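You operate a simulated robot arm through the tools that you are given. There is no shell and no other tool. Be economical: measure what you need, move in short steps, check, and stop when the job is done.

You run a simulated robot arm. Do the job below in one go: nothing can be reset, and whatever is moved stays where it is left.

Task
Wipe the oily patch on the red 8 LB ball, then sand that patch matt.
Fine: wipe the oil with the yellow ball cloth, or it packs the pad; damp the grey ROUGH pad in the water dish so that no dust flies and sand where the oil was; dry the drops on top with the same cloth; pad and cloth go back. Drop, tip or break nothing, pinch no finger, and leave the ball in its ring.

The check looks at the end state, three seconds after you hand in, the way a careful person would. Anything else that was tipped, shoved, dropped, spilled or broken makes it a failure. Flat cloth is picked up by pressing the open fingertips on it (5 to 10 N) and closing them slowly along it; thin cloth reads only 2 to 8 mm in the jaws.

Robot
A 7-joint arm with a fingered hand, fixed in place. Base frame: the origin is at the foot of the arm, x ahead of it, y to its left, z up; the work surface is at about z = 78. Units: cm, degrees, N and s.
With the tool pointing down near the work surface it reaches from about 20 to 80 cm from the base axis. Its first joint turns from -166.0 to 166.0 degrees. Payload 4.9 kg.
The TCP is the grasp point between the finger pads, 3.2 cm short of the fingertips. In the tool frame z runs along the fingers and y along their closing line. Largest opening 19.2 cm; the body of the gripper starts 8.9 cm behind the TCP. The gripper is a hand of 3 fingers: y runs from the thumb to the fingers, the wrist lies at [0, 0, -26.7] in the tool frame, and closing takes about 1.5 s.
Orientation is that of the tool frame in the base frame, as a unit quaternion [w, x, y, z]. With the fingers straight down and closing along the base's y, the tool's x points along the base's -x, its y along +y and its z along -z.

Tools
- The arm moves only by the tool jog_arm. Its argument "plan" is a list of rows, each an object of numbers (a shift or turn left out is 0, a gripper value left out holds the last): "dx", "dy", "dz": the shift along the tool's x, y, z in cm; "ax", "ay", "az": the turn, a rotation vector about the tool's x, y, z in rad. In form: [{"dx": .., "dy": .., "dz": .., "ax": .., "ay": .., "az": ..}, ...]. A call has 1 to 20 rows; each row is the pose to reach, as a shift and turn from the pose commanded when the call began, along the tool's axes at that moment. "grip" is the opening, from 0 (shut) to 1 (fully open), set as the call begins (left out, the last holds). Each row takes 0.2 s and may step no farther than 5 cm and 8.6 degrees from the row before; otherwise, or with a gripper value out of range, the whole call is refused. A pose out of reach is approached as far as the arm can. The call stops where the force on the tool passes 40 N (or 10 N more than at its start, if that is more) or the arm is blocked; 0.2 s more then pass. Each finger travels about 15.3 cm/s and halts on what it meets, pressing with about 27 N; the grip force reading is that of the motor and also rises with nothing between the fingers. The clock runs only during rows and for 0.2 s after the last one: add rows that repeat a pose to give the fingers time. It gives the time, the measured TCP pose, the force on the tool (base axes), the opening and the grip force at its end, in the units of the frame above (readings bear some noise), with the torque about the TCP (base axes, N m) and any sound that the robot's microphone picked up.
- Cameras (640 x 400 px; columns grow to the right, rows downward): "scene" is fixed at [4.67, 50.04, 154.61]; the picture's right is [-0.66, -0.76, 0.00], its down [-0.45, 0.39, -0.80] and it looks along [0.61, -0.53, -0.60] (base axes); focal length 289 px, centre (320, 200). "wrist" rides on the gripper at [8, -4.6, -11.3] in the tool frame; the picture's right is [0.50, 0.87, 0.00], its down [-0.67, 0.39, -0.63] and it looks along [-0.55, 0.32, 0.78] (tool axes); focal length 226 px, centre (320, 200). There is no depth. A picture from a camera that has moved, and an enlarged one, comes with that camera's place and axes in the base frame and with its lens.
- snapshot(camera): a new picture of that camera. It takes no simulated time.
- curl_fingers(finger1, finger2, thumb_bend): sets how far each is bent, from 0 (flat) to 1 (curled in); at 0.3 the hand is open as for a grip, at 0.7 the pads meet at the TCP. One left out holds its place. A second passes; each finger stops where it meets its share of the squeeze, and holds until it gets a number again. A gripper value or a shape takes the hand back. It gives what a move gives, with no picture; readings hold the bend of each and the force on the fingers (four entries, about 0 where the hand has none), thumb and palm.
- preshape(shape): the hand has 3 fingers and takes this shape, open, in about a second: jaw (thumb against the fingers, like two jaws); tri (thumb and two fingers); tip (a fingertip pinch); poke (one finger out to press); point (the index stretched); flat (the hand flat); cup (the hand cupped); fist (a fist). The gripper value then closes the fingers along that shape, each until it touches; the sizes above hold for jaw. It gives what a move gives, with no picture.
- close_up(camera, box): a new picture of the part [left, top, right, bottom] of that camera's present view, enlarged. It takes no simulated time.
- close_job(): hands the job in; it is judged then, once.

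Go step by step. Nothing tells you positions but the pictures and the camera data: compare them with the known pose of the tool, close in by small moves and look again before you grip or let go. The budget is 120 turns and 68 pictures, counting those below and the enlarged ones. Unless the task says otherwise, let go and move clear before handing in, and close with one line.

The tools are called after "Request:" as name(argument=value, ...) on one line, values as JSON. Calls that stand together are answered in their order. jog_arm: Moves the arm, as the interface text tells. Its arguments: {"type":"object","properties":{"plan":{"type":"array","items":{"type":"object","properties":{"dx":{"type":"number"},"dy":{"type":"number"},"dz":{"type":"number"},"ax":{"type":"number"},"ay":{"type":"number"},"az":{"type":"number"}}}},"grip":{"type":"number"}},"required":["plan"]} The other tools are called the same way: preshape (shape) gives the hand a shape; curl_fingers (finger1, finger2, thumb_bend) moves the fingers one by one; snapshot (camera) takes a picture; close_up (camera, box) takes an enlarged picture of a part of a camera's view; close_job () hands the job in.

At the start:

```text
time_s: 0.0
tcp_pos: [45.14, -10.62, 131.72]
orientation: [0.001, 0.0, 1.0, 0.0]
force: [-0.2, -0.4, 0.4]
wrist_torque: [0.0, -0.01, 0.02]
grip_width: 19.2
grasp_force: 0.2
shape: jaw
bend: [0.3, 0.3, 0.3]
finger forces: [0.0, 0.0, 0.1, 0.0, 0.1, 0.0]
```

scene: 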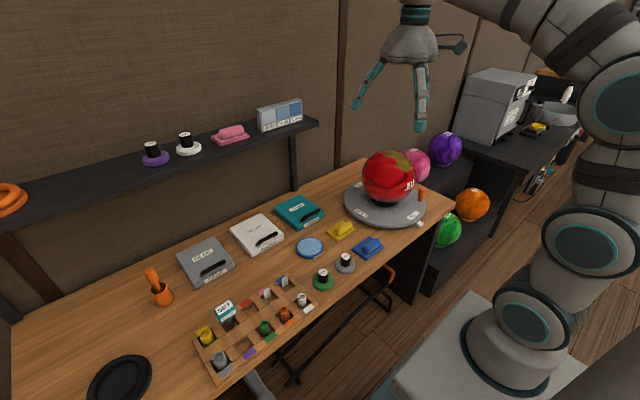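
wrist: 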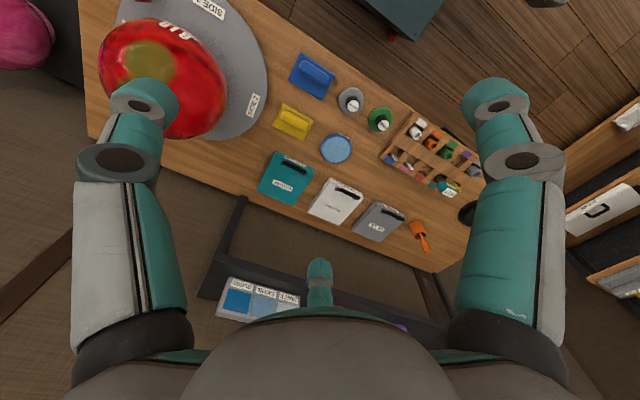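

I see the red ball on a ring at the right of the bench, with a yellow cloth, a blue cloth, a blue dish, and three boxes (teal, white, grey) near it. I'll enlarge the region first to read the labels.

Request:
close_up(camera="scene", box=[300, 130, 460, 230])

Request:
close_up(camera="scene", box=[160, 190, 400, 340])

Request:
close_up(camera="wrist", box=[80, 0, 400, 200])

```text
4.00 times, centred on (380, 180) of scene
camera zoom: at [4.67, 50.04, 154.61], right [-0.66, -0.76, 0.0], down [-0.45, 0.39, -0.8], along [0.61, -0.53, -0.6], focal length 1154 px, centre (80, 280)
```

zoom: 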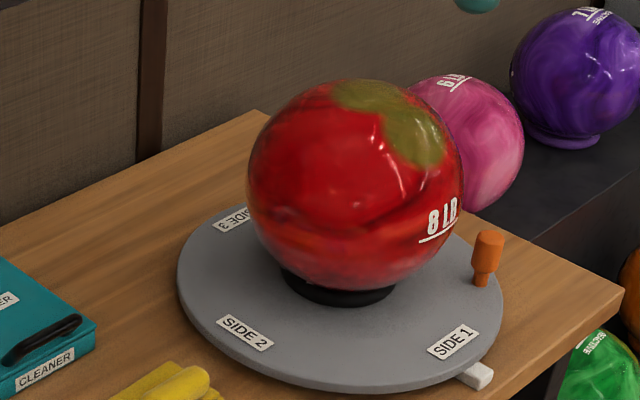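

```text
2.67 times, centred on (280, 265) of scene
camera zoom: at [4.67, 50.04, 154.61], right [-0.66, -0.76, 0.0], down [-0.45, 0.39, -0.8], along [0.61, -0.53, -0.6], focal length 770 px, centre (427, 27)
```

zoom: 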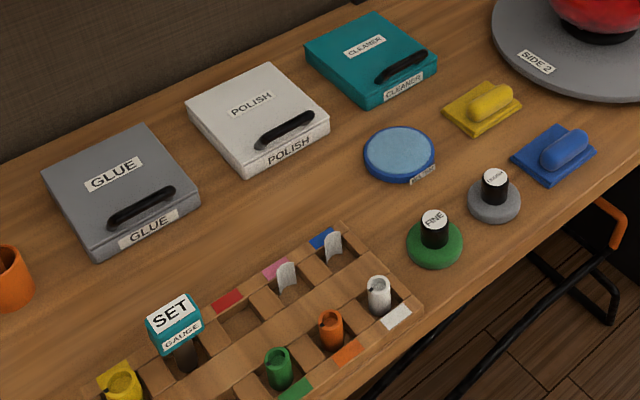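

```text
2.00 times, centred on (240, 100) of wrist
camera zoom: at [37.25, -15.47, 143.11], right [-0.5, 0.87, 0.0], down [0.67, 0.39, 0.63], along [0.55, 0.32, -0.77], focal length 452 px, centre (480, 400)
```

zoom: 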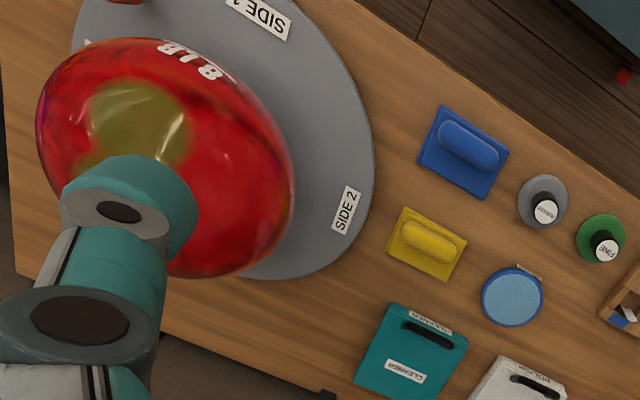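

I place the yellow cloth's roll at about (60.3, -9.8), lying along y, and the ROUGH pad knob at about (48.2, 0.7). The dish is at about (62.6, 4.8), and the ball centre is near (61.5, -37, 93) with the oil on its upper near side. I'll turn the hand 90° so it closes along x and go above the cloth.

Request:
jog_arm(plan=[{"dx": -1.27, "dy": 0.07, "dz": 2.6, "az": 0.131}, {"dx": -2.53, "dy": 0.13, "dz": 5.2, "az": 0.262}, {"dx": -3.8, "dy": 0.2, "dz": 7.8, "az": 0.393}, {"dx": -5.07, "dy": 0.27, "dz": 10.4, "az": 0.524}, {"dx": -6.33, "dy": 0.33, "dz": 13, "az": 0.654}, {"dx": -7.6, "dy": 0.4, "dz": 15.6, "az": 0.785}, {"dx": -8.87, "dy": 0.47, "dz": 18.2, "az": 0.916}, {"dx": -10.1, "dy": 0.53, "dz": 20.8, "az": 1.047}, {"dx": -11.4, "dy": 0.6, "dz": 23.4, "az": 1.178}, {"dx": -12.7, "dy": 0.67, "dz": 26, "az": 1.309}, {"dx": -13.9, "dy": 0.73, "dz": 28.6, "az": 1.44}, {"dx": -15.2, "dy": 0.8, "dz": 31.2, "az": 1.571}], grip=0.45)

Request:
snapshot(camera="wrist")

Request:
snapshot(camera="scene")

```text
time_s: 2.6
tcp_pos: [60.41, -10.05, 100.56]
orientation: [0.001, 0.708, 0.707, 0.0]
force: [-0.4, -0.7, 0.4]
wrist_torque: [-0.02, 0.0, 0.01]
grip_width: 8.67
grasp_force: 0.2
shape: jaw
bend: [0.39, 0.39, 0.7]
finger forces: [0.0, 0.0, 0.1, 0.1, 0.0, 0.0]
```

```text
62 pictures are left
camera wrist: at [55.94, -2.16, 111.93], right [0.87, 0.5, 0.0], down [0.39, -0.67, 0.63], along [0.32, -0.55, -0.77], focal length 226 px, centre (320, 200)
```

wrist: 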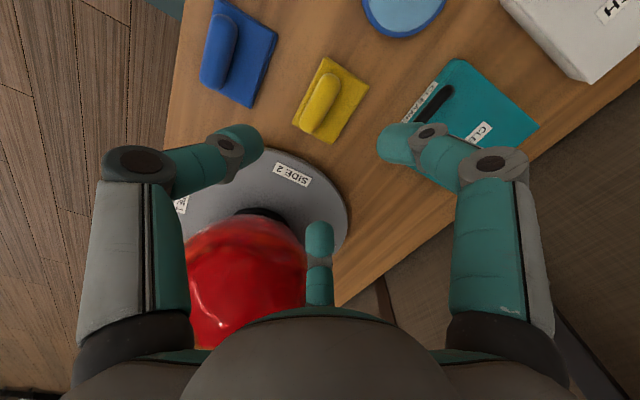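

```text
61 pictures are left
```

scene: 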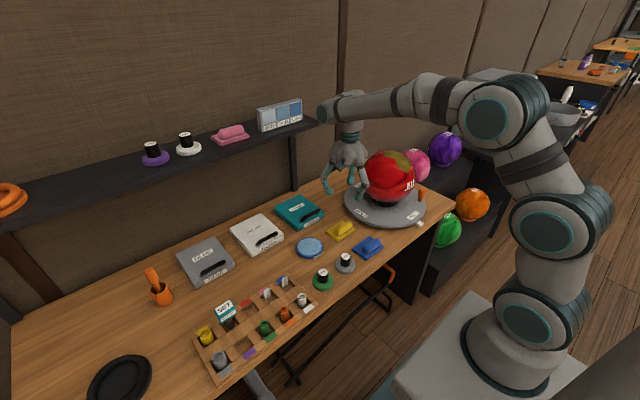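

The hand is above the cloth, but the two fingers are spread widely along the roll. I'll close them in the air to see where the tips meet.

Request:
jog_arm(plan=[{}, {}, {}, {}], grip=0.12)

Request:
snapshot(camera="wrist")

Request:
preshape(shape="tri")

Request:
snapshot(camera="wrist")

Request:
preshape(shape="tip")

Request:
snapshot(camera="wrist")

```text
time_s: 3.6
tcp_pos: [60.39, -9.9, 100.49]
orientation: [0.0, 0.707, 0.707, 0.001]
force: [-0.2, -0.1, 0.0]
wrist_torque: [0.0, 0.0, -0.01]
grip_width: 2.34
grasp_force: 0.0
shape: jaw
bend: [0.75, 0.75, 0.7]
finger forces: [0.1, 0.0, 0.0, 0.1, 0.0, 0.0]
```

```text
60 pictures are left
camera wrist: at [55.89, -2.18, 111.91], right [0.87, 0.5, 0.0], down [0.39, -0.67, 0.63], along [0.32, -0.55, -0.78], focal length 226 px, centre (320, 200)
```

wrist: 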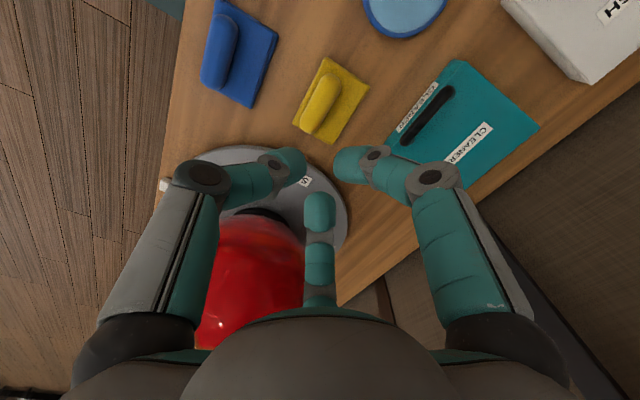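

```text
time_s: 4.5
tcp_pos: [60.52, -10.06, 100.64]
orientation: [0.0, 0.707, 0.707, 0.001]
force: [-0.1, 0.4, 0.4]
wrist_torque: [0.0, 0.0, 0.01]
grip_width: 19.21
grasp_force: 0.1
shape: tri
bend: [0.3, 0.3, 0.3]
finger forces: [0.1, 0.0, 0.0, 0.0, 0.1, 0.1]
```

```text
59 pictures are left
camera wrist: at [55.89, -2.18, 111.91], right [0.87, 0.5, 0.0], down [0.39, -0.67, 0.63], along [0.32, -0.55, -0.78], focal length 226 px, centre (320, 200)
```

wrist: 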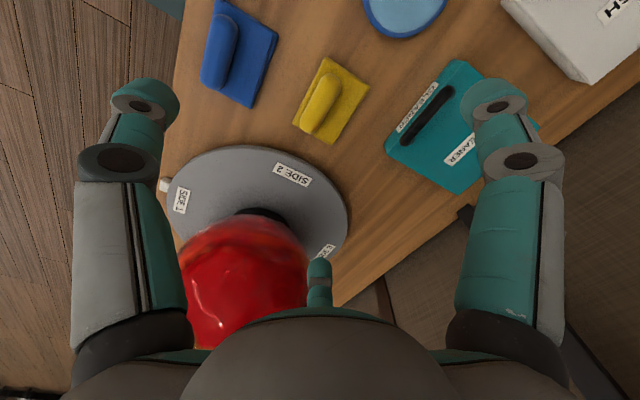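

```text
time_s: 5.4
tcp_pos: [60.34, -10.05, 100.57]
orientation: [0.001, 0.707, 0.707, 0.001]
force: [-0.8, 0.4, 0.3]
wrist_torque: [0.02, 0.0, 0.04]
grip_width: 19.19
grasp_force: 0.0
shape: tip
bend: [0.3, 0.3, 0.3]
finger forces: [0.0, 0.0, 0.1, 0.0, 0.1, 0.1]
```

```text
58 pictures are left
camera wrist: at [55.89, -2.18, 111.91], right [0.87, 0.5, 0.0], down [0.39, -0.67, 0.63], along [0.32, -0.55, -0.78], focal length 226 px, centre (320, 200)
```

wrist: 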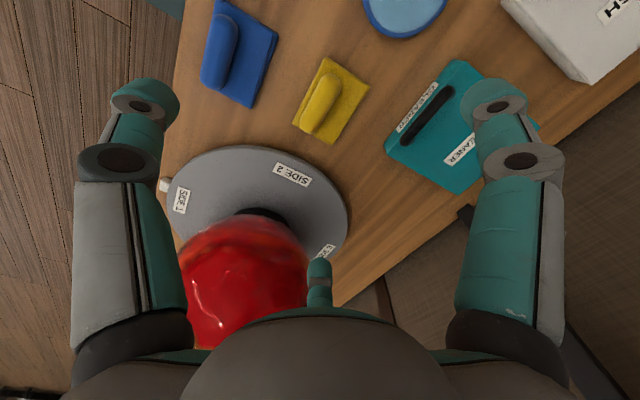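

The fingers converge to about ±2 cm along the roll in jaw shape, and their last segments turn inward. I'll return to jaw at a near-closed width and view it from the side to get the tip height relative to the TCP.

Request:
preshape(shape="jaw")

Request:
jog_arm(plan=[{"dz": 2.5}, {"dz": 5}, {"dz": 7}, {"dz": 9}, {"dz": 9}, {"dz": 9}], grip=0.3)

Request:
close_up(camera="scene", box=[270, 150, 430, 250])

Request:
snapshot(camera="wrist")

```text
time_s: 6.3
tcp_pos: [60.48, -9.98, 100.45]
orientation: [0.001, 0.707, 0.707, 0.0]
force: [0.4, 0.9, -0.2]
wrist_torque: [-0.01, 0.0, 0.0]
grip_width: 19.19
grasp_force: 0.1
shape: jaw
bend: [0.3, 0.3, 0.3]
finger forces: [0.0, 0.0, 0.0, 0.1, 0.1, 0.1]
```

```text
time_s: 7.7
tcp_pos: [60.36, -9.91, 91.69]
orientation: [0.001, 0.707, 0.707, 0.001]
force: [1.3, 0.3, 0.0]
wrist_torque: [0.0, 0.02, -0.06]
grip_width: 5.78
grasp_force: 0.1
shape: jaw
bend: [0.47, 0.47, 0.7]
finger forces: [0.0, 0.1, 0.0, 0.0, 0.1, 0.0]
```

```text
4.00 times, centred on (350, 200) of scene
camera zoom: at [4.67, 50.04, 154.61], right [-0.66, -0.76, 0.0], down [-0.45, 0.39, -0.8], along [0.61, -0.53, -0.6], focal length 1154 px, centre (200, 200)
```

zoom: 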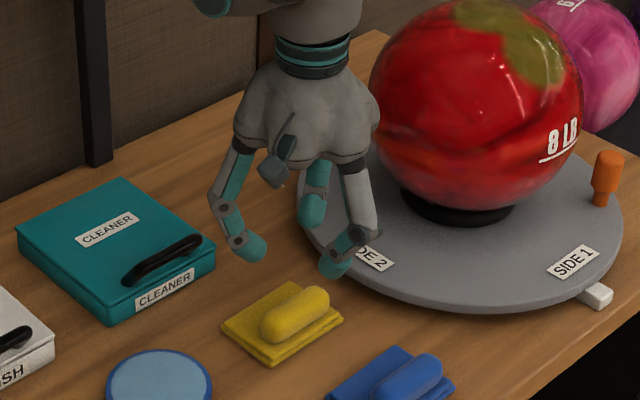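

```text
56 pictures are left
camera wrist: at [55.86, -2.05, 103.0], right [0.87, 0.5, 0.0], down [0.39, -0.67, 0.63], along [0.32, -0.55, -0.78], focal length 226 px, centre (320, 200)
```

wrist: 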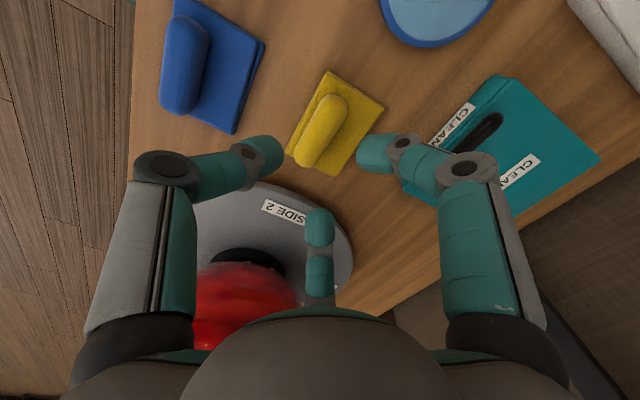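

The fingertips sit about 3.5 cm below the TCP, and the roll is centred at about (60.3, -10.4). I'll lower the open fingers around the roll, stopping just above the cloth.

Request:
jog_arm(plan=[{"dx": -0.4, "dz": 2}, {"dx": -0.4, "dz": 4}, {"dx": -0.4, "dz": 6}, {"dx": -0.4, "dz": 7.5}, {"dx": -0.4, "dz": 8.2}, {"dx": -0.4, "dz": 8.2}])

Request:
close_up(camera="scene", box=[290, 190, 386, 250])

Request:
snapshot(camera="wrist")

```text
time_s: 8.8
tcp_pos: [61.12, -10.33, 84.98]
orientation: [0.008, 0.707, 0.707, 0.006]
force: [-0.8, 0.2, -0.5]
wrist_torque: [-0.02, 0.03, 0.0]
grip_width: 5.76
grasp_force: 0.1
shape: jaw
bend: [0.47, 0.79, 0.7]
finger forces: [0.0, 0.0, 0.0, 0.1, 0.1, 0.1]
stopped in row 5: the force on the tool passed its limit at 45 N (the readings are from after the stop); the commanded pose is now the measured one
```

```text
6.67 times, centred on (338, 220) of scene
camera zoom: at [4.67, 50.04, 154.61], right [-0.66, -0.76, 0.0], down [-0.45, 0.39, -0.8], along [0.61, -0.53, -0.6], focal length 1924 px, centre (200, 67)
```

zoom: 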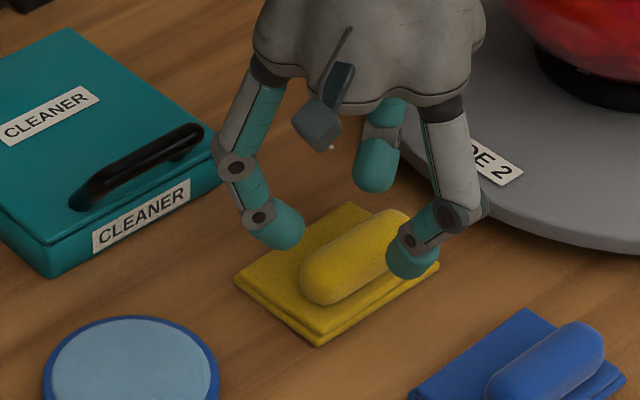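

```text
54 pictures are left
camera wrist: at [56.41, -2.56, 96.27], right [0.87, 0.5, 0.02], down [0.38, -0.67, 0.64], along [0.33, -0.55, -0.77], focal length 226 px, centre (320, 200)
```

wrist: 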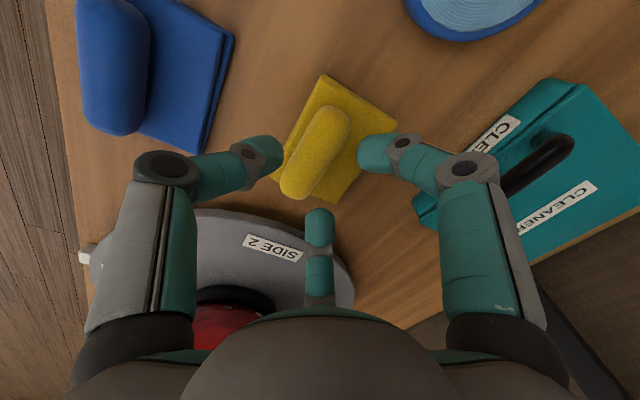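

Contact came about 1 cm earlier than expected, and finger 2 got bent more than finger 1. I'll lift slightly, narrow the opening to reset the fingers, and look again.

Request:
jog_arm(plan=[{"dz": -1}, {"dz": -2}, {"dz": -2}, {"dz": -2}], grip=0.25)

Request:
snapshot(camera="wrist")

Request:
close_up(camera="scene", box=[290, 190, 386, 250])

```text
time_s: 9.8
tcp_pos: [61.23, -10.39, 87.18]
orientation: [0.008, 0.706, 0.708, 0.006]
force: [0.0, -0.7, -1.2]
wrist_torque: [0.0, -0.02, 0.0]
grip_width: 4.86
grasp_force: 0.0
shape: jaw
bend: [0.78, 0.78, 0.7]
finger forces: [0.1, 0.1, 0.0, 0.0, 0.0, 0.1]
```

```text
53 pictures are left
camera wrist: at [56.45, -2.64, 98.32], right [0.86, 0.5, 0.02], down [0.38, -0.67, 0.64], along [0.33, -0.55, -0.77], focal length 226 px, centre (320, 200)
```

wrist: 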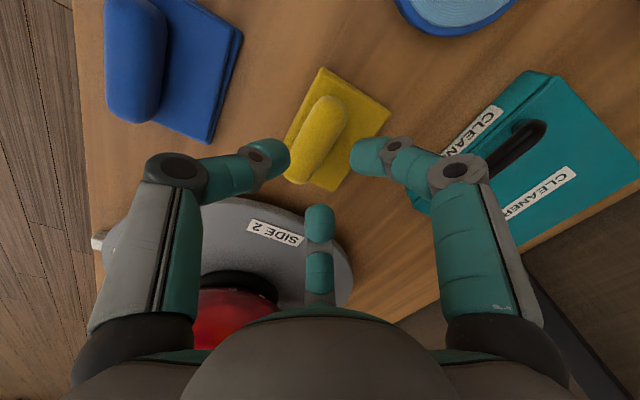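

```text
6.67 times, centred on (338, 220) of scene
camera zoom: at [4.67, 50.04, 154.61], right [-0.66, -0.76, 0.0], down [-0.45, 0.39, -0.8], along [0.61, -0.53, -0.6], focal length 1924 px, centre (200, 67)
```

zoom: 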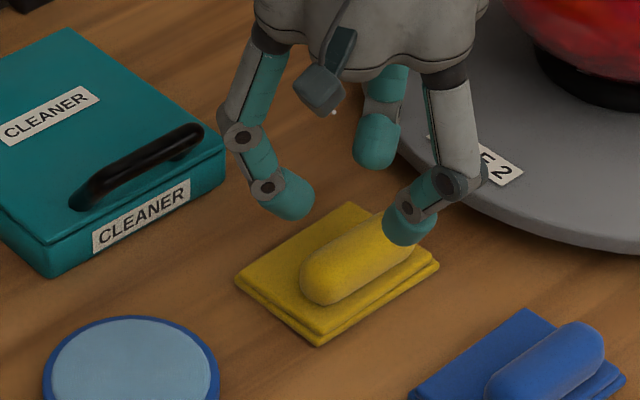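

The hand is slightly off the roll, so I'll shift about 0.9 cm in +y and 0.4 cm in -x, then descend slowly.

Request:
jog_arm(plan=[{"dx": 0.5, "dy": -0.2}, {"dx": 0.9, "dy": -0.4}, {"dx": 0.9, "dy": -0.4, "dz": 0.6}, {"dx": 0.9, "dy": -0.4, "dz": 1.2}, {"dx": 0.9, "dy": -0.4, "dz": 1.6}, {"dx": 0.9, "dy": -0.4, "dz": 2.0}, {"dx": 0.9, "dy": -0.4, "dz": 2.3}, {"dx": 0.9, "dy": -0.4, "dz": 2.6}, {"dx": 0.9, "dy": -0.4, "dz": 2.9}, {"dx": 0.9, "dy": -0.4, "dz": 3.2}])

Request:
snapshot(camera="wrist")

Request:
close_up(camera="scene", box=[290, 190, 386, 250])

```text
time_s: 12.0
tcp_pos: [60.92, -9.49, 83.79]
orientation: [0.009, 0.707, 0.707, 0.006]
force: [0.2, -0.7, 0.8]
wrist_torque: [0.01, 0.01, -0.02]
grip_width: 4.83
grasp_force: 0.0
shape: jaw
bend: [0.78, 0.78, 0.7]
finger forces: [0.0, 0.0, 0.0, 0.0, 0.0, 0.0]
```

```text
51 pictures are left
camera wrist: at [56.02, -1.65, 95.08], right [0.86, 0.5, 0.02], down [0.38, -0.67, 0.64], along [0.33, -0.55, -0.77], focal length 226 px, centre (320, 200)
```

wrist: 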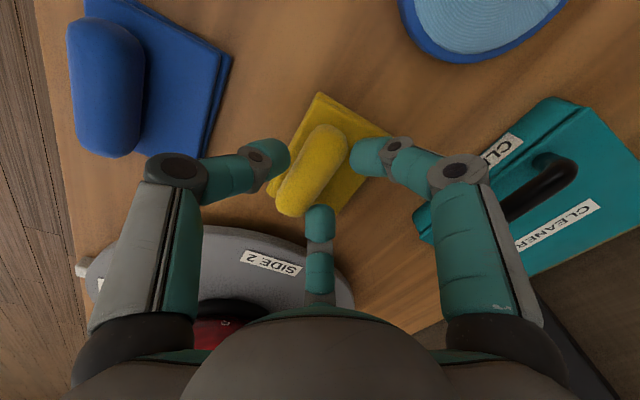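

```text
6.67 times, centred on (338, 220) of scene
camera zoom: at [4.67, 50.04, 154.61], right [-0.66, -0.76, 0.0], down [-0.45, 0.39, -0.8], along [0.61, -0.53, -0.6], focal length 1924 px, centre (200, 67)
```

zoom: 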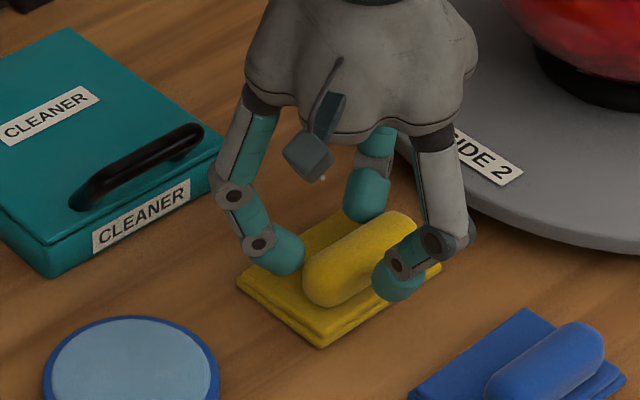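

The thumb and both fingers now straddle the roll without touching. I'll go down 0.4 cm more and close gently.

Request:
jog_arm(plan=[{"dz": 0.2}, {"dz": 0.4}, {"dz": 0.4}])

Request:
jog_arm(plan=[{}, {}, {}, {}, {}, {}, {}, {}], grip=0.05)

Request:
snapshot(camera="wrist")

```text
time_s: 12.8
tcp_pos: [60.91, -9.45, 83.54]
orientation: [0.008, 0.707, 0.707, 0.007]
force: [-0.2, -0.5, 0.5]
wrist_torque: [-0.02, -0.01, -0.02]
grip_width: 4.84
grasp_force: 0.0
shape: jaw
bend: [0.78, 0.78, 0.7]
finger forces: [0.0, 0.0, 0.0, 0.0, 0.0, 0.0]
```

```text
time_s: 14.6
tcp_pos: [60.77, -9.47, 83.54]
orientation: [0.008, 0.706, 0.708, 0.007]
force: [-0.9, -0.2, 0.3]
wrist_torque: [0.01, -0.02, 0.0]
grip_width: 2.98
grasp_force: 26.7
shape: jaw
bend: [0.78, 0.78, 0.7]
finger forces: [17.9, 17.8, 0.0, 0.1, 29.0, 0.1]
```

```text
49 pictures are left
camera wrist: at [56.03, -1.63, 94.72], right [0.86, 0.5, 0.02], down [0.38, -0.67, 0.64], along [0.33, -0.55, -0.77], focal length 226 px, centre (320, 200)
```

wrist: 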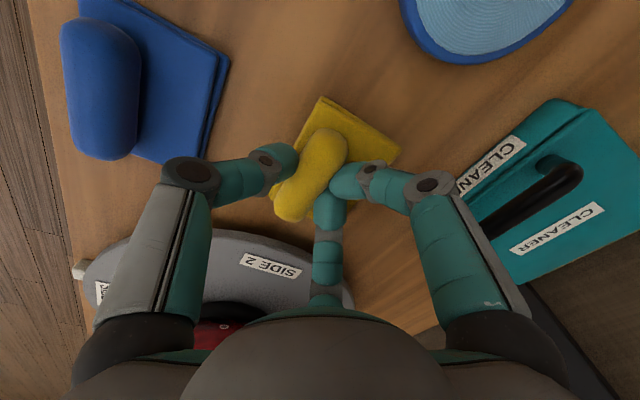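

The cloth is gripped firmly, with both fingers and the thumb loaded. I'll lift it straight up and high, then inspect the cloth and the oil patch.

Request:
jog_arm(plan=[{"dz": -1}, {"dz": -3}, {"dz": -6}, {"dz": -10}, {"dz": -14}, {"dz": -18}, {"dz": -22}, {"dz": -26}, {"dz": -30}, {"dz": -32}, {"dz": -32}])

Request:
snapshot(camera="wrist")

Request:
close_up(camera="scene", box=[300, 100, 460, 200])

```text
time_s: 17.0
tcp_pos: [60.14, -9.35, 115.59]
orientation: [0.008, 0.707, 0.707, 0.007]
force: [0.3, -0.8, 0.4]
wrist_torque: [0.0, 0.0, 0.0]
grip_width: 2.97
grasp_force: 26.9
shape: jaw
bend: [0.78, 0.78, 0.7]
finger forces: [18.3, 18.3, 0.1, 0.1, 28.8, 0.0]
```

```text
48 pictures are left
camera wrist: at [55.43, -1.51, 126.75], right [0.86, 0.5, 0.02], down [0.38, -0.67, 0.64], along [0.33, -0.55, -0.77], focal length 226 px, centre (320, 200)
```

wrist: 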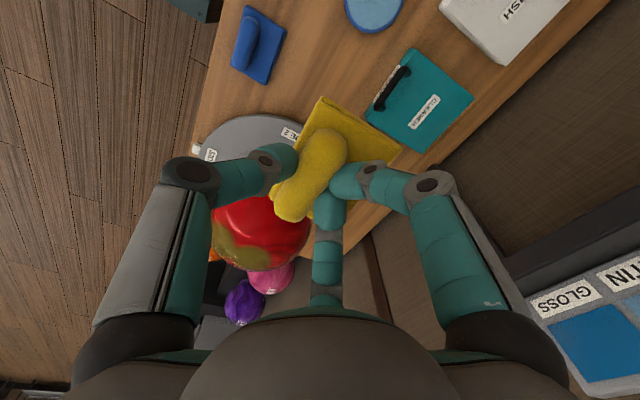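

```text
4.00 times, centred on (380, 150) of scene
camera zoom: at [4.67, 50.04, 154.61], right [-0.66, -0.76, 0.0], down [-0.45, 0.39, -0.8], along [0.61, -0.53, -0.6], focal length 1154 px, centre (80, 400)
```

zoom: 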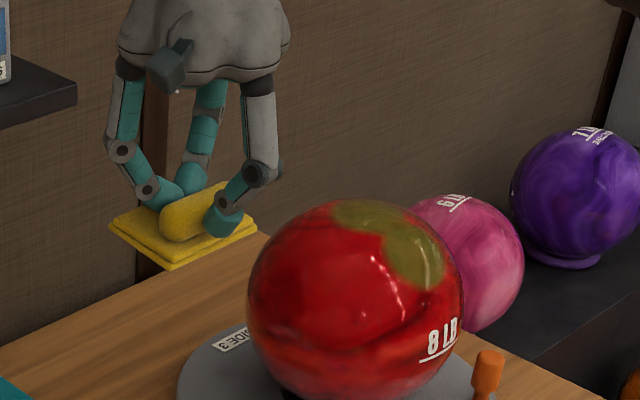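

The cloth hangs flat under the grip. I work out the ball centre at about (62, -36.6, 92.4), with the oil running from about 45° toward the base to about 15° past the top, and about ±20° in y. I'll move over it with a 17° tilt and hover about 3 cm off.

Request:
jog_arm(plan=[{"dx": -3.4, "dy": -0.5, "dz": -0.5, "ax": -0.035}, {"dx": -6.8, "dy": -1.1, "dz": -0.5, "ax": -0.07}, {"dx": -10.2, "dy": -1.7, "dz": -0.5, "ax": -0.105}, {"dx": -13.6, "dy": -2.3, "dz": -0.5, "ax": -0.14}, {"dx": -17, "dy": -2.9, "dz": 0, "ax": -0.175}, {"dx": -20.4, "dy": -3.5, "dz": 1, "ax": -0.21}, {"dx": -23.8, "dy": -4.1, "dz": 2.5, "ax": -0.245}, {"dx": -27.1, "dy": -4.7, "dz": 4.5, "ax": -0.28}, {"dx": -27.1, "dy": -4.7, "dz": 4.5, "ax": -0.28}])

Request:
snapshot(camera="wrist")

Request:
close_up(camera="scene", box=[300, 90, 460, 190])

```text
time_s: 19.0
tcp_pos: [55.67, -36.5, 110.85]
orientation: [0.107, 0.698, 0.7, 0.105]
force: [-1.2, 0.2, -0.3]
wrist_torque: [0.01, 0.01, 0.02]
grip_width: 2.99
grasp_force: 27.1
shape: jaw
bend: [0.78, 0.78, 0.7]
finger forces: [18.8, 18.6, 0.0, 0.0, 28.8, 0.0]
```

```text
46 pictures are left
camera wrist: at [47.96, -28.8, 120.3], right [0.83, 0.5, 0.26], down [0.18, -0.67, 0.72], along [0.53, -0.55, -0.65], focal length 226 px, centre (320, 200)
```

wrist: 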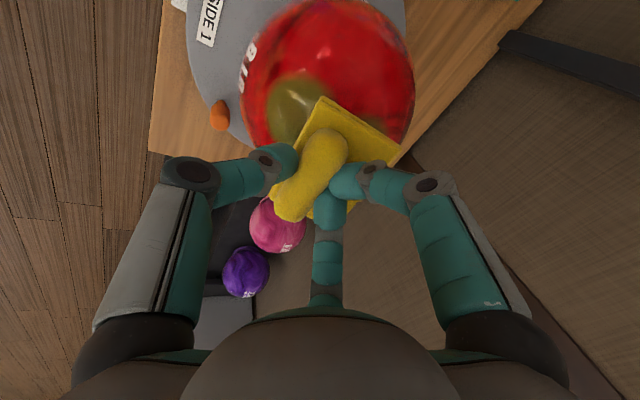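

```text
4.00 times, centred on (380, 140) of scene
camera zoom: at [4.67, 50.04, 154.61], right [-0.66, -0.76, 0.0], down [-0.45, 0.39, -0.8], along [0.61, -0.53, -0.6], focal length 1154 px, centre (80, 440)
```

zoom: 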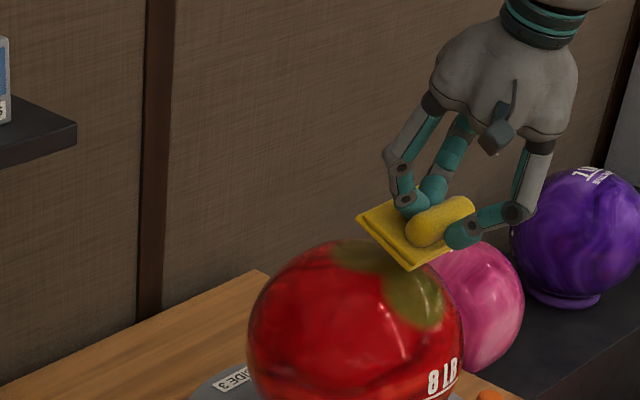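

The cloth hovers over the patch centre. I'll approach along the tool axis in small steps, watching the force.

Request:
jog_arm(plan=[{"dz": 0.5}, {"dz": 1.0}, {"dz": 1.4}, {"dz": 1.8}, {"dz": 2.1}, {"dz": 2.1}])

Request:
close_up(camera="scene", box=[340, 110, 436, 170])

```text
time_s: 20.4
tcp_pos: [56.15, -36.54, 108.9]
orientation: [0.106, 0.698, 0.7, 0.105]
force: [0.0, 0.5, -0.5]
wrist_torque: [-0.01, 0.0, -0.02]
grip_width: 2.94
grasp_force: 26.8
shape: jaw
bend: [0.78, 0.78, 0.7]
finger forces: [18.8, 18.7, 0.0, 0.1, 28.6, 0.0]
```

```text
6.67 times, centred on (388, 140) of scene
camera zoom: at [4.67, 50.04, 154.61], right [-0.66, -0.76, 0.0], down [-0.45, 0.39, -0.8], along [0.61, -0.53, -0.6], focal length 1924 px, centre (-133, 600)
```

zoom: 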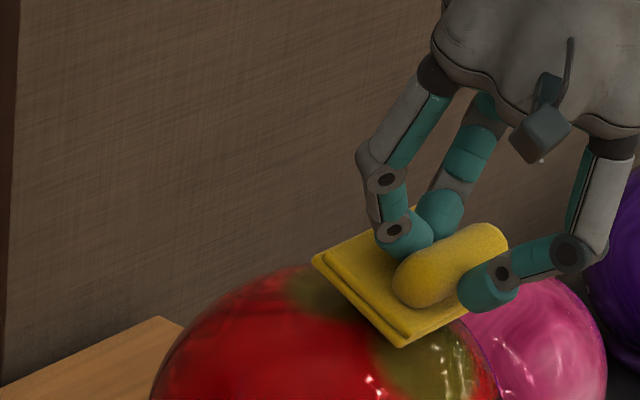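

Request:
jog_arm(plan=[{"dz": 0.2}, {"dz": 0.4}, {"dz": 0.6}, {"dz": 0.6}])

```text
time_s: 21.4
tcp_pos: [56.56, -36.55, 108.33]
orientation: [0.106, 0.699, 0.699, 0.106]
force: [-0.8, 0.2, -0.2]
wrist_torque: [0.01, 0.05, 0.0]
grip_width: 2.95
grasp_force: 27.0
shape: jaw
bend: [0.78, 0.78, 0.7]
finger forces: [18.8, 18.7, 0.0, 0.0, 28.7, 0.0]
```

No contact yet, so I'll keep going in small steps.

Request:
jog_arm(plan=[{"dz": 0.15}, {"dz": 0.3}, {"dz": 0.3}])

Request:
jog_arm(plan=[{"dz": 0.15}, {"dz": 0.3}, {"dz": 0.3}])

```text
time_s: 22.2
tcp_pos: [56.35, -36.56, 107.99]
orientation: [0.107, 0.699, 0.7, 0.106]
force: [0.3, -0.1, -1.1]
wrist_torque: [0.01, 0.0, -0.03]
grip_width: 3.0
grasp_force: 27.4
shape: jaw
bend: [0.78, 0.78, 0.7]
finger forces: [18.9, 18.7, 0.0, 0.0, 28.7, 0.0]
```

```text
time_s: 23.0
tcp_pos: [56.58, -36.66, 107.63]
orientation: [0.107, 0.698, 0.7, 0.105]
force: [0.4, -1.1, 0.1]
wrist_torque: [-0.01, 0.02, 0.02]
grip_width: 2.96
grasp_force: 27.3
shape: jaw
bend: [0.78, 0.78, 0.7]
finger forces: [18.9, 18.8, 0.0, 0.0, 28.7, 0.0]
```

Request:
jog_arm(plan=[{"dz": 0.15}, {"dz": 0.3}, {"dz": 0.3}])

Request:
jog_arm(plan=[{"dz": 0.15}, {"dz": 0.3}, {"dz": 0.3}])

Request:
close_up(camera="scene", box=[340, 110, 436, 170])

```text
time_s: 23.8
tcp_pos: [56.71, -36.65, 107.48]
orientation: [0.107, 0.698, 0.7, 0.104]
force: [-4.7, -0.4, 4.2]
wrist_torque: [0.03, 0.16, 0.05]
grip_width: 2.95
grasp_force: 26.8
shape: jaw
bend: [0.78, 0.78, 0.7]
finger forces: [19.9, 18.7, 0.1, 0.0, 30.3, 0.1]
```

```text
time_s: 24.6
tcp_pos: [56.62, -36.66, 107.44]
orientation: [0.109, 0.698, 0.7, 0.106]
force: [-11.1, -3.2, 21.8]
wrist_torque: [-0.02, 0.43, 0.06]
grip_width: 2.98
grasp_force: 26.9
shape: jaw
bend: [0.78, 0.78, 0.69]
finger forces: [22.5, 22.3, 0.0, 0.1, 34.6, 0.0]
```

```text
6.67 times, centred on (388, 140) of scene
camera zoom: at [4.67, 50.04, 154.61], right [-0.66, -0.76, 0.0], down [-0.45, 0.39, -0.8], along [0.61, -0.53, -0.6], focal length 1924 px, centre (-133, 600)
```

zoom: 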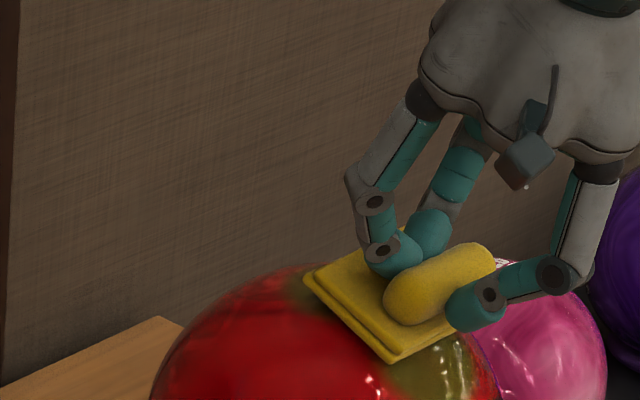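

Contact is at about (56.7, -36.6, 107.5), and the stiffness is about 60 N/cm. I'll ease off a bit and start a short wiping arc around the ball centre toward the base side, reading the force.

Request:
jog_arm(plan=[{"dz": -0.2}, {"dy": -0.64, "dz": -0.17, "ax": -0.04}, {"dy": -1.28, "dz": -0.1, "ax": -0.08}, {"dy": -1.91, "dz": -0.02, "ax": -0.12}, {"dy": -2.54, "dz": 0.1, "ax": -0.16}])

```text
time_s: 25.8
tcp_pos: [54.27, -36.5, 106.39]
orientation: [0.162, 0.688, 0.689, 0.16]
force: [-9.6, -2.0, 17.5]
wrist_torque: [0.04, 0.04, 0.01]
grip_width: 2.98
grasp_force: 26.9
shape: jaw
bend: [0.78, 0.78, 0.69]
finger forces: [0.0, 0.0, 0.1, 0.1, 30.6, 0.0]
```

The force is about 20 N, but the two fingers now read zero load, so I'll look before going on.

Request:
close_up(camera="scene", box=[340, 110, 436, 170])

Request:
snapshot(camera="wrist")

```text
6.67 times, centred on (388, 140) of scene
camera zoom: at [4.67, 50.04, 154.61], right [-0.66, -0.76, 0.0], down [-0.45, 0.39, -0.8], along [0.61, -0.53, -0.6], focal length 1924 px, centre (-133, 600)
```

zoom: 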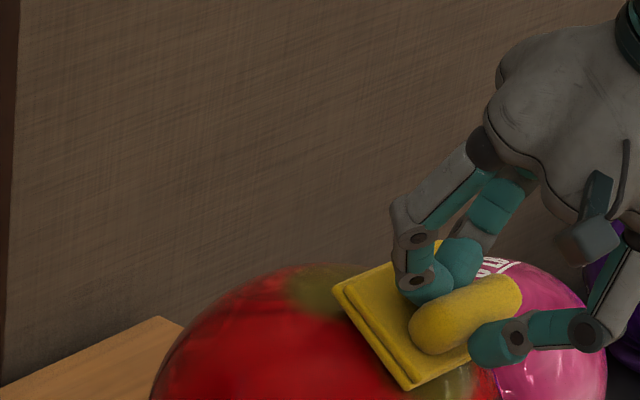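

```text
41 pictures are left
camera wrist: at [45.2, -28.71, 114.41], right [0.77, 0.5, 0.38], down [0.07, -0.67, 0.74], along [0.63, -0.55, -0.55], focal length 226 px, centre (320, 200)
```

wrist: 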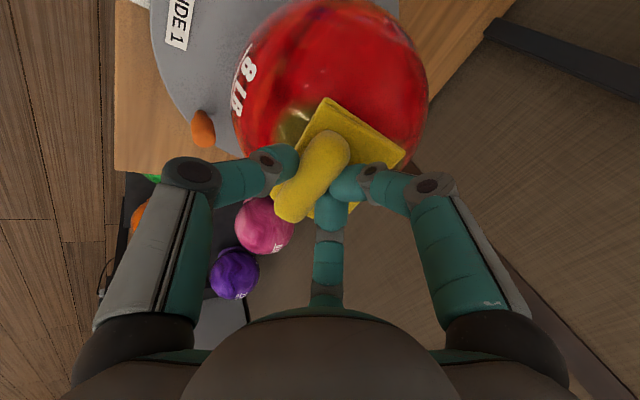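

The cloth is still firmly held and pressing on the patch. I'll ease the force down and continue the arc toward the base-side edge.

Request:
jog_arm(plan=[{"dz": -0.2}, {"dy": -0.96, "dz": -0.18, "ax": -0.06}, {"dy": -1.92, "dz": -0.11, "ax": -0.12}, {"dy": -2.87, "dz": 0.02, "ax": -0.18}, {"dy": -3.81, "dz": 0.21, "ax": -0.24}])

```text
time_s: 27.0
tcp_pos: [51.24, -36.53, 104.26]
orientation: [0.243, 0.664, 0.664, 0.242]
force: [0.6, -0.2, -0.2]
wrist_torque: [-0.01, 0.04, -0.01]
grip_width: 2.97
grasp_force: 26.6
shape: jaw
bend: [0.78, 0.78, 0.7]
finger forces: [24.4, 0.1, 0.1, 0.0, 29.1, 0.0]
```

Contact was lost there, so I'll press back in slowly.

Request:
jog_arm(plan=[{"dz": 0.1}, {"dz": 0.2}, {"dz": 0.2}])

Request:
jog_arm(plan=[{"dz": 0.1}, {"dz": 0.2}, {"dz": 0.2}])

```text
time_s: 27.8
tcp_pos: [51.15, -36.52, 104.25]
orientation: [0.244, 0.663, 0.664, 0.243]
force: [-0.6, 0.0, -0.1]
wrist_torque: [-0.01, 0.02, 0.0]
grip_width: 2.94
grasp_force: 27.2
shape: jaw
bend: [0.78, 0.78, 0.7]
finger forces: [24.5, 0.1, 0.1, 0.0, 29.0, 0.0]
```

```text
time_s: 28.6
tcp_pos: [51.3, -36.62, 104.1]
orientation: [0.244, 0.663, 0.665, 0.242]
force: [-5.2, 0.1, 6.2]
wrist_torque: [0.07, 0.06, 0.0]
grip_width: 2.97
grasp_force: 27.4
shape: jaw
bend: [0.78, 0.78, 0.7]
finger forces: [25.8, 24.4, 0.0, 0.1, 29.5, 0.1]
```

Now about 8 N, square to the ball, at the base-side end of the patch. I'll stroke back over the patch toward the top.

Request:
jog_arm(plan=[{"dy": 0.79, "dz": -0.048, "ax": 0.05}, {"dy": 1.58, "dz": -0.057, "ax": 0.1}, {"dy": 2.37, "dz": -0.026, "ax": 0.15}, {"dy": 3.16, "dz": 0.055, "ax": 0.2}, {"dy": 3.94, "dz": 0.188, "ax": 0.25}, {"dy": 4.71, "dz": 0.372, "ax": 0.3}, {"dy": 5.47, "dz": 0.608, "ax": 0.35}, {"dy": 6.21, "dz": 0.88, "ax": 0.4}])

Request:
close_up(camera="scene", box=[340, 110, 436, 170])

```text
time_s: 30.4
tcp_pos: [56.74, -36.51, 107.42]
orientation: [0.106, 0.699, 0.7, 0.105]
force: [-2.3, 0.3, 0.4]
wrist_torque: [0.03, 0.08, 0.03]
grip_width: 2.92
grasp_force: 26.3
shape: jaw
bend: [0.78, 0.78, 0.7]
finger forces: [0.0, 0.0, 0.1, 0.0, 30.6, 0.1]
```

```text
6.67 times, centred on (388, 140) of scene
camera zoom: at [4.67, 50.04, 154.61], right [-0.66, -0.76, 0.0], down [-0.45, 0.39, -0.8], along [0.61, -0.53, -0.6], focal length 1924 px, centre (-133, 600)
```

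zoom: 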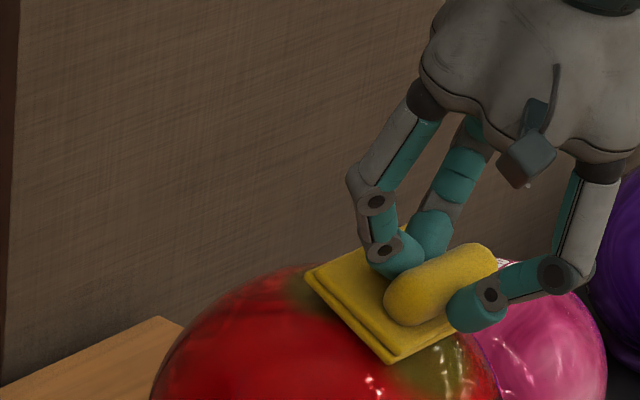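

Good, though contact is light here. I'll continue over the top toward the far end with slightly more pressure.

Request:
jog_arm(plan=[{"dy": 0.4, "dz": 0.1, "ax": 0.025}, {"dy": 0.795, "dz": 0.1, "ax": 0.05}, {"dy": 1.587, "dz": 0.13, "ax": 0.1}, {"dy": 2.38, "dz": 0.22, "ax": 0.15}, {"dy": 3.17, "dz": 0.34, "ax": 0.2}, {"dy": 3.95, "dz": 0.485, "ax": 0.25}])

```text
time_s: 31.8
tcp_pos: [60.49, -36.5, 108.29]
orientation: [0.019, 0.706, 0.708, 0.017]
force: [-5.3, -2.0, 8.9]
wrist_torque: [-0.06, 0.27, 0.01]
grip_width: 2.93
grasp_force: 26.8
shape: jaw
bend: [0.78, 0.78, 0.7]
finger forces: [0.0, 0.0, 0.0, 0.0, 32.9, 0.0]
```

Force is about 10 N. I'll continue to the far end of the patch past the top.

Request:
jog_arm(plan=[{"dy": 0.8, "dz": -0.01, "ax": 0.05}, {"dy": 1.59, "dz": 0.01, "ax": 0.1}, {"dy": 2.39, "dz": 0.08, "ax": 0.15}, {"dy": 3.17, "dz": 0.18, "ax": 0.2}, {"dy": 3.94, "dz": 0.33, "ax": 0.25}, {"dy": 4.71, "dz": 0.51, "ax": 0.3}])

Request:
close_up(camera="scene", box=[340, 110, 436, 170])

Request:
close_up(camera="wrist", box=[200, 0, 440, 150])

```text
time_s: 33.3
tcp_pos: [62.25, -35.12, 107.54]
orientation: [-0.079, 0.701, 0.703, -0.086]
force: [1.9, -1.0, 6.3]
wrist_torque: [-0.03, -0.05, -0.01]
grip_width: 2.99
grasp_force: 27.6
shape: jaw
bend: [0.78, 0.78, 0.69]
finger forces: [0.0, 0.1, 0.0, 0.0, 28.7, 0.0]
out of reach, approached as far as the arm can: row 5, 6
stopped in row 6: the force on the tool passed its limit at 42 N (the readings are from after the stop); the commanded pose is now the measured one
```

```text
6.67 times, centred on (388, 140) of scene
camera zoom: at [4.67, 50.04, 154.61], right [-0.66, -0.76, 0.0], down [-0.45, 0.39, -0.8], along [0.61, -0.53, -0.6], focal length 1924 px, centre (-133, 600)
```

zoom: 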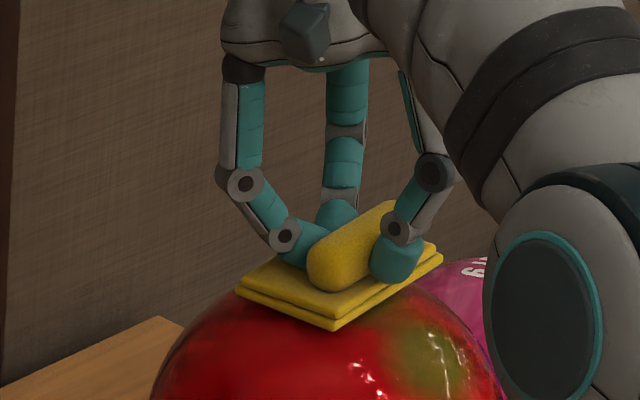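

```text
2.67 times, centred on (320, 75) of wrist
camera zoom: at [60.4, -27.1, 119.66], right [0.84, 0.5, -0.21], down [0.53, -0.67, 0.53], along [0.13, -0.55, -0.82], focal length 603 px, centre (320, 533)
```

zoom: 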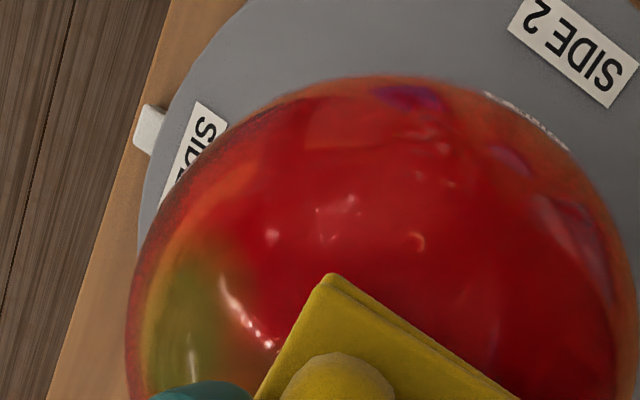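

The far side tilted forward is out of reach, so I'll do that end with a vertical tool. First I'll back off along the tool axis and inspect what has been wiped.

Request:
jog_arm(plan=[{"dz": -1}, {"dz": -3, "ax": -0.05}, {"dz": -5, "ax": -0.1, "dy": -1}, {"dz": -7, "dy": -4, "ax": -0.15}, {"dz": -9, "dy": -8, "ax": -0.2}, {"dz": -10, "dy": -12, "ax": -0.2}, {"dz": -10, "dy": -12, "ax": -0.2}])

Request:
close_up(camera="scene", box=[340, 130, 436, 190])

Request:
snapshot(camera="wrist")

```text
time_s: 34.9
tcp_pos: [52.74, -35.12, 119.96]
orientation: [-0.011, 0.706, 0.708, -0.016]
force: [0.5, 0.1, -0.4]
wrist_torque: [0.0, 0.0, 0.02]
grip_width: 2.94
grasp_force: 26.8
shape: jaw
bend: [0.78, 0.78, 0.69]
finger forces: [0.0, 0.0, 0.0, 0.0, 27.8, 0.1]
out of reach, approached as far as the arm can: row 1, 2
```

```text
6.67 times, centred on (388, 160) of scene
camera zoom: at [4.67, 50.04, 154.61], right [-0.66, -0.76, 0.0], down [-0.45, 0.39, -0.8], along [0.61, -0.53, -0.6], focal length 1924 px, centre (-133, 467)
```

zoom: 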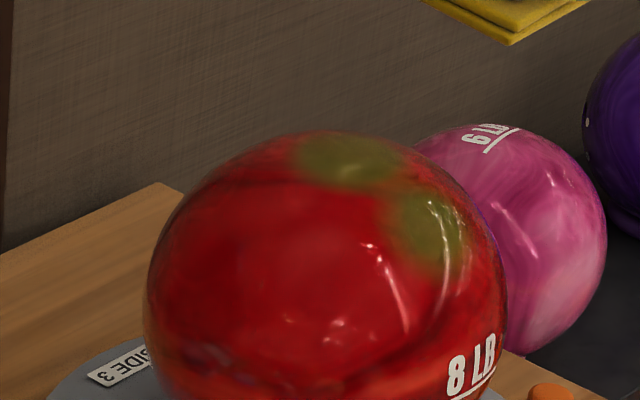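

```text
36 pictures are left
camera wrist: at [48.67, -27.18, 131.43], right [0.86, 0.5, -0.04], down [0.41, -0.67, 0.62], along [0.29, -0.55, -0.78], focal length 226 px, centre (320, 200)
```

wrist: 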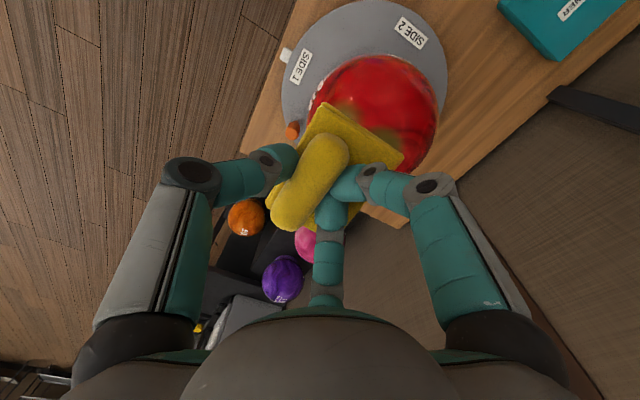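

The wipe works: the middle band is clean, and oil remains in two areas, one at the very top and one on the base side around 40° tilt. I'll redo the base-side part first with a firmer, longer stroke, hovering at about 29° tilt.

Request:
jog_arm(plan=[{"dx": -0.3, "dy": 0, "dz": 1, "ax": -0.09}, {"dx": -0.6, "dy": 0.2, "dz": 3, "ax": -0.18}, {"dx": -0.9, "dy": 0.4, "dz": 5.5, "ax": -0.27}, {"dx": -1.2, "dy": 0.6, "dz": 8, "ax": -0.36}, {"dx": -1.2, "dy": 0.8, "dz": 10.5, "ax": -0.45}, {"dx": -1.2, "dy": 0.83, "dz": 12.5, "ax": -0.54}, {"dx": -1.2, "dy": 0.83, "dz": 12.5, "ax": -0.54}])

Request:
jog_arm(plan=[{"dz": 0.4}, {"dz": 0.8}, {"dz": 1.1}, {"dz": 1.4}, {"dz": 1.4}])

```text
time_s: 36.5
tcp_pos: [53.33, -36.25, 107.39]
orientation: [0.179, 0.683, 0.687, 0.174]
force: [-0.4, 0.3, 0.0]
wrist_torque: [0.0, 0.02, 0.03]
grip_width: 2.94
grasp_force: 27.3
shape: jaw
bend: [0.78, 0.78, 0.69]
finger forces: [0.1, 0.1, 0.0, 0.1, 27.9, 0.0]
```

```text
time_s: 37.7
tcp_pos: [54.05, -36.18, 106.22]
orientation: [0.179, 0.684, 0.686, 0.173]
force: [-0.3, 0.9, -0.5]
wrist_torque: [0.0, 0.02, 0.0]
grip_width: 2.94
grasp_force: 27.5
shape: jaw
bend: [0.78, 0.78, 0.69]
finger forces: [0.1, 0.1, 0.1, 0.0, 27.9, 0.1]
```

Request:
jog_arm(plan=[{"dz": 0.1}, {"dz": 0.2}, {"dz": 0.2}])

Request:
jog_arm(plan=[{"dz": 0.1}, {"dz": 0.2}, {"dz": 0.2}])

```text
time_s: 38.5
tcp_pos: [54.08, -36.16, 106.01]
orientation: [0.179, 0.684, 0.686, 0.173]
force: [-0.3, -0.6, 0.1]
wrist_torque: [-0.02, 0.04, 0.01]
grip_width: 2.93
grasp_force: 27.5
shape: jaw
bend: [0.78, 0.78, 0.69]
finger forces: [0.1, 0.0, 0.0, 0.0, 27.9, 0.0]
```

```text
time_s: 39.3
tcp_pos: [54.16, -36.24, 105.87]
orientation: [0.179, 0.683, 0.686, 0.173]
force: [0.2, 0.1, 0.0]
wrist_torque: [-0.01, -0.01, -0.05]
grip_width: 2.92
grasp_force: 26.6
shape: jaw
bend: [0.78, 0.78, 0.69]
finger forces: [0.0, 0.0, 0.0, 0.1, 27.9, 0.0]
```

Request:
jog_arm(plan=[{"dz": 0.1}, {"dz": 0.2}, {"dz": 0.2}])

Request:
close_up(camera="scene", box=[340, 110, 436, 170])

```text
time_s: 40.1
tcp_pos: [54.29, -36.25, 105.75]
orientation: [0.179, 0.683, 0.686, 0.173]
force: [-2.3, 0.2, 3.1]
wrist_torque: [0.02, 0.04, 0.04]
grip_width: 2.94
grasp_force: 27.1
shape: jaw
bend: [0.78, 0.78, 0.69]
finger forces: [0.0, 0.0, 0.0, 0.0, 28.1, 0.0]
```

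```text
6.67 times, centred on (388, 140) of scene
camera zoom: at [4.67, 50.04, 154.61], right [-0.66, -0.76, 0.0], down [-0.45, 0.39, -0.8], along [0.61, -0.53, -0.6], focal length 1924 px, centre (-133, 600)
```

zoom: 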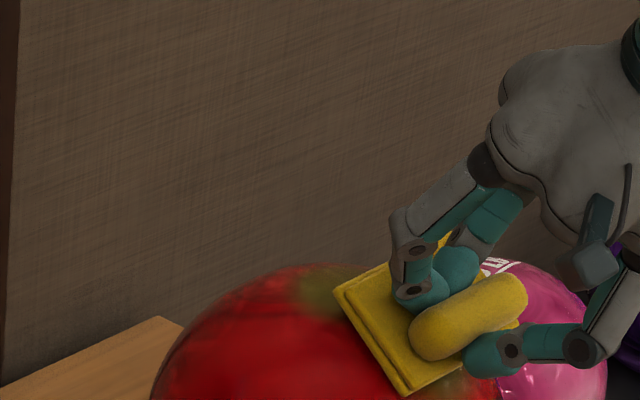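

Light contact has returned; the cloth has slipped up slightly in the grip, but it's still held. I'll stroke firmly down over the base-side part.

Request:
jog_arm(plan=[{"dz": 0.12}, {"dy": -0.765, "dz": 0.178, "ax": -0.05}, {"dy": -1.527, "dz": 0.275, "ax": -0.1}, {"dy": -2.28, "dz": 0.41, "ax": -0.15}, {"dy": -3.03, "dz": 0.58, "ax": -0.2}])

```text
time_s: 41.3
tcp_pos: [51.75, -36.33, 103.76]
orientation: [0.246, 0.662, 0.666, 0.241]
force: [-5.6, 0.5, 7.8]
wrist_torque: [0.06, -0.02, 0.08]
grip_width: 2.89
grasp_force: 26.7
shape: jaw
bend: [0.78, 0.78, 0.69]
finger forces: [0.0, 0.1, 0.1, 0.0, 28.8, 0.0]
```

Request:
jog_arm(plan=[{"dy": -0.765, "dz": 0.09, "ax": -0.05}, {"dy": -1.53, "dz": 0.19, "ax": -0.1}, {"dy": -2.28, "dz": 0.32, "ax": -0.15}, {"dy": -3.03, "dz": 0.485, "ax": -0.2}, {"dy": -3.03, "dz": 0.485, "ax": -0.2}])

```text
time_s: 42.5
tcp_pos: [49.64, -36.26, 101.45]
orientation: [0.31, 0.635, 0.638, 0.306]
force: [-11.6, -1.1, 8.2]
wrist_torque: [0.08, 0.21, 0.05]
grip_width: 2.96
grasp_force: 26.8
shape: jaw
bend: [0.78, 0.78, 0.69]
finger forces: [0.0, 0.0, 0.0, 0.0, 30.1, 0.0]
```

Request:
jog_arm(plan=[{"dy": 0.765, "dz": -0.02, "ax": 0.05}, {"dy": 1.53, "dz": 0.02, "ax": 0.1}, {"dy": 2.28, "dz": 0.08, "ax": 0.15}, {"dy": 3.03, "dz": 0.18, "ax": 0.2}, {"dy": 3.78, "dz": 0.34, "ax": 0.25}, {"dy": 4.52, "dz": 0.52, "ax": 0.3}, {"dy": 5.24, "dz": 0.72, "ax": 0.35}, {"dy": 5.96, "dz": 0.98, "ax": 0.4}])

```text
time_s: 44.3
tcp_pos: [54.24, -36.16, 105.52]
orientation: [0.178, 0.683, 0.687, 0.173]
force: [-6.8, 0.5, 4.9]
wrist_torque: [0.02, 0.19, 0.03]
grip_width: 2.95
grasp_force: 26.9
shape: jaw
bend: [0.78, 0.78, 0.7]
finger forces: [0.0, 0.0, 0.0, 0.0, 32.2, 0.0]
```

Request:
jog_arm(plan=[{"dy": 0.76, "dz": 0.02, "ax": 0.05}, {"dy": 1.52, "dz": 0.056, "ax": 0.1}, {"dy": 2.28, "dz": 0.14, "ax": 0.15}, {"dy": 3.04, "dz": 0.254, "ax": 0.2}, {"dy": 3.78, "dz": 0.42, "ax": 0.25}, {"dy": 4.52, "dz": 0.61, "ax": 0.3}])

```text
time_s: 45.7
tcp_pos: [58.55, -36.14, 107.33]
orientation: [0.075, 0.702, 0.704, 0.07]
force: [-5.6, -1.1, 11.3]
wrist_torque: [0.05, 0.24, 0.03]
grip_width: 2.93
grasp_force: 27.1
shape: jaw
bend: [0.78, 0.78, 0.7]
finger forces: [0.0, 0.1, 0.0, 0.0, 33.2, 0.1]
```

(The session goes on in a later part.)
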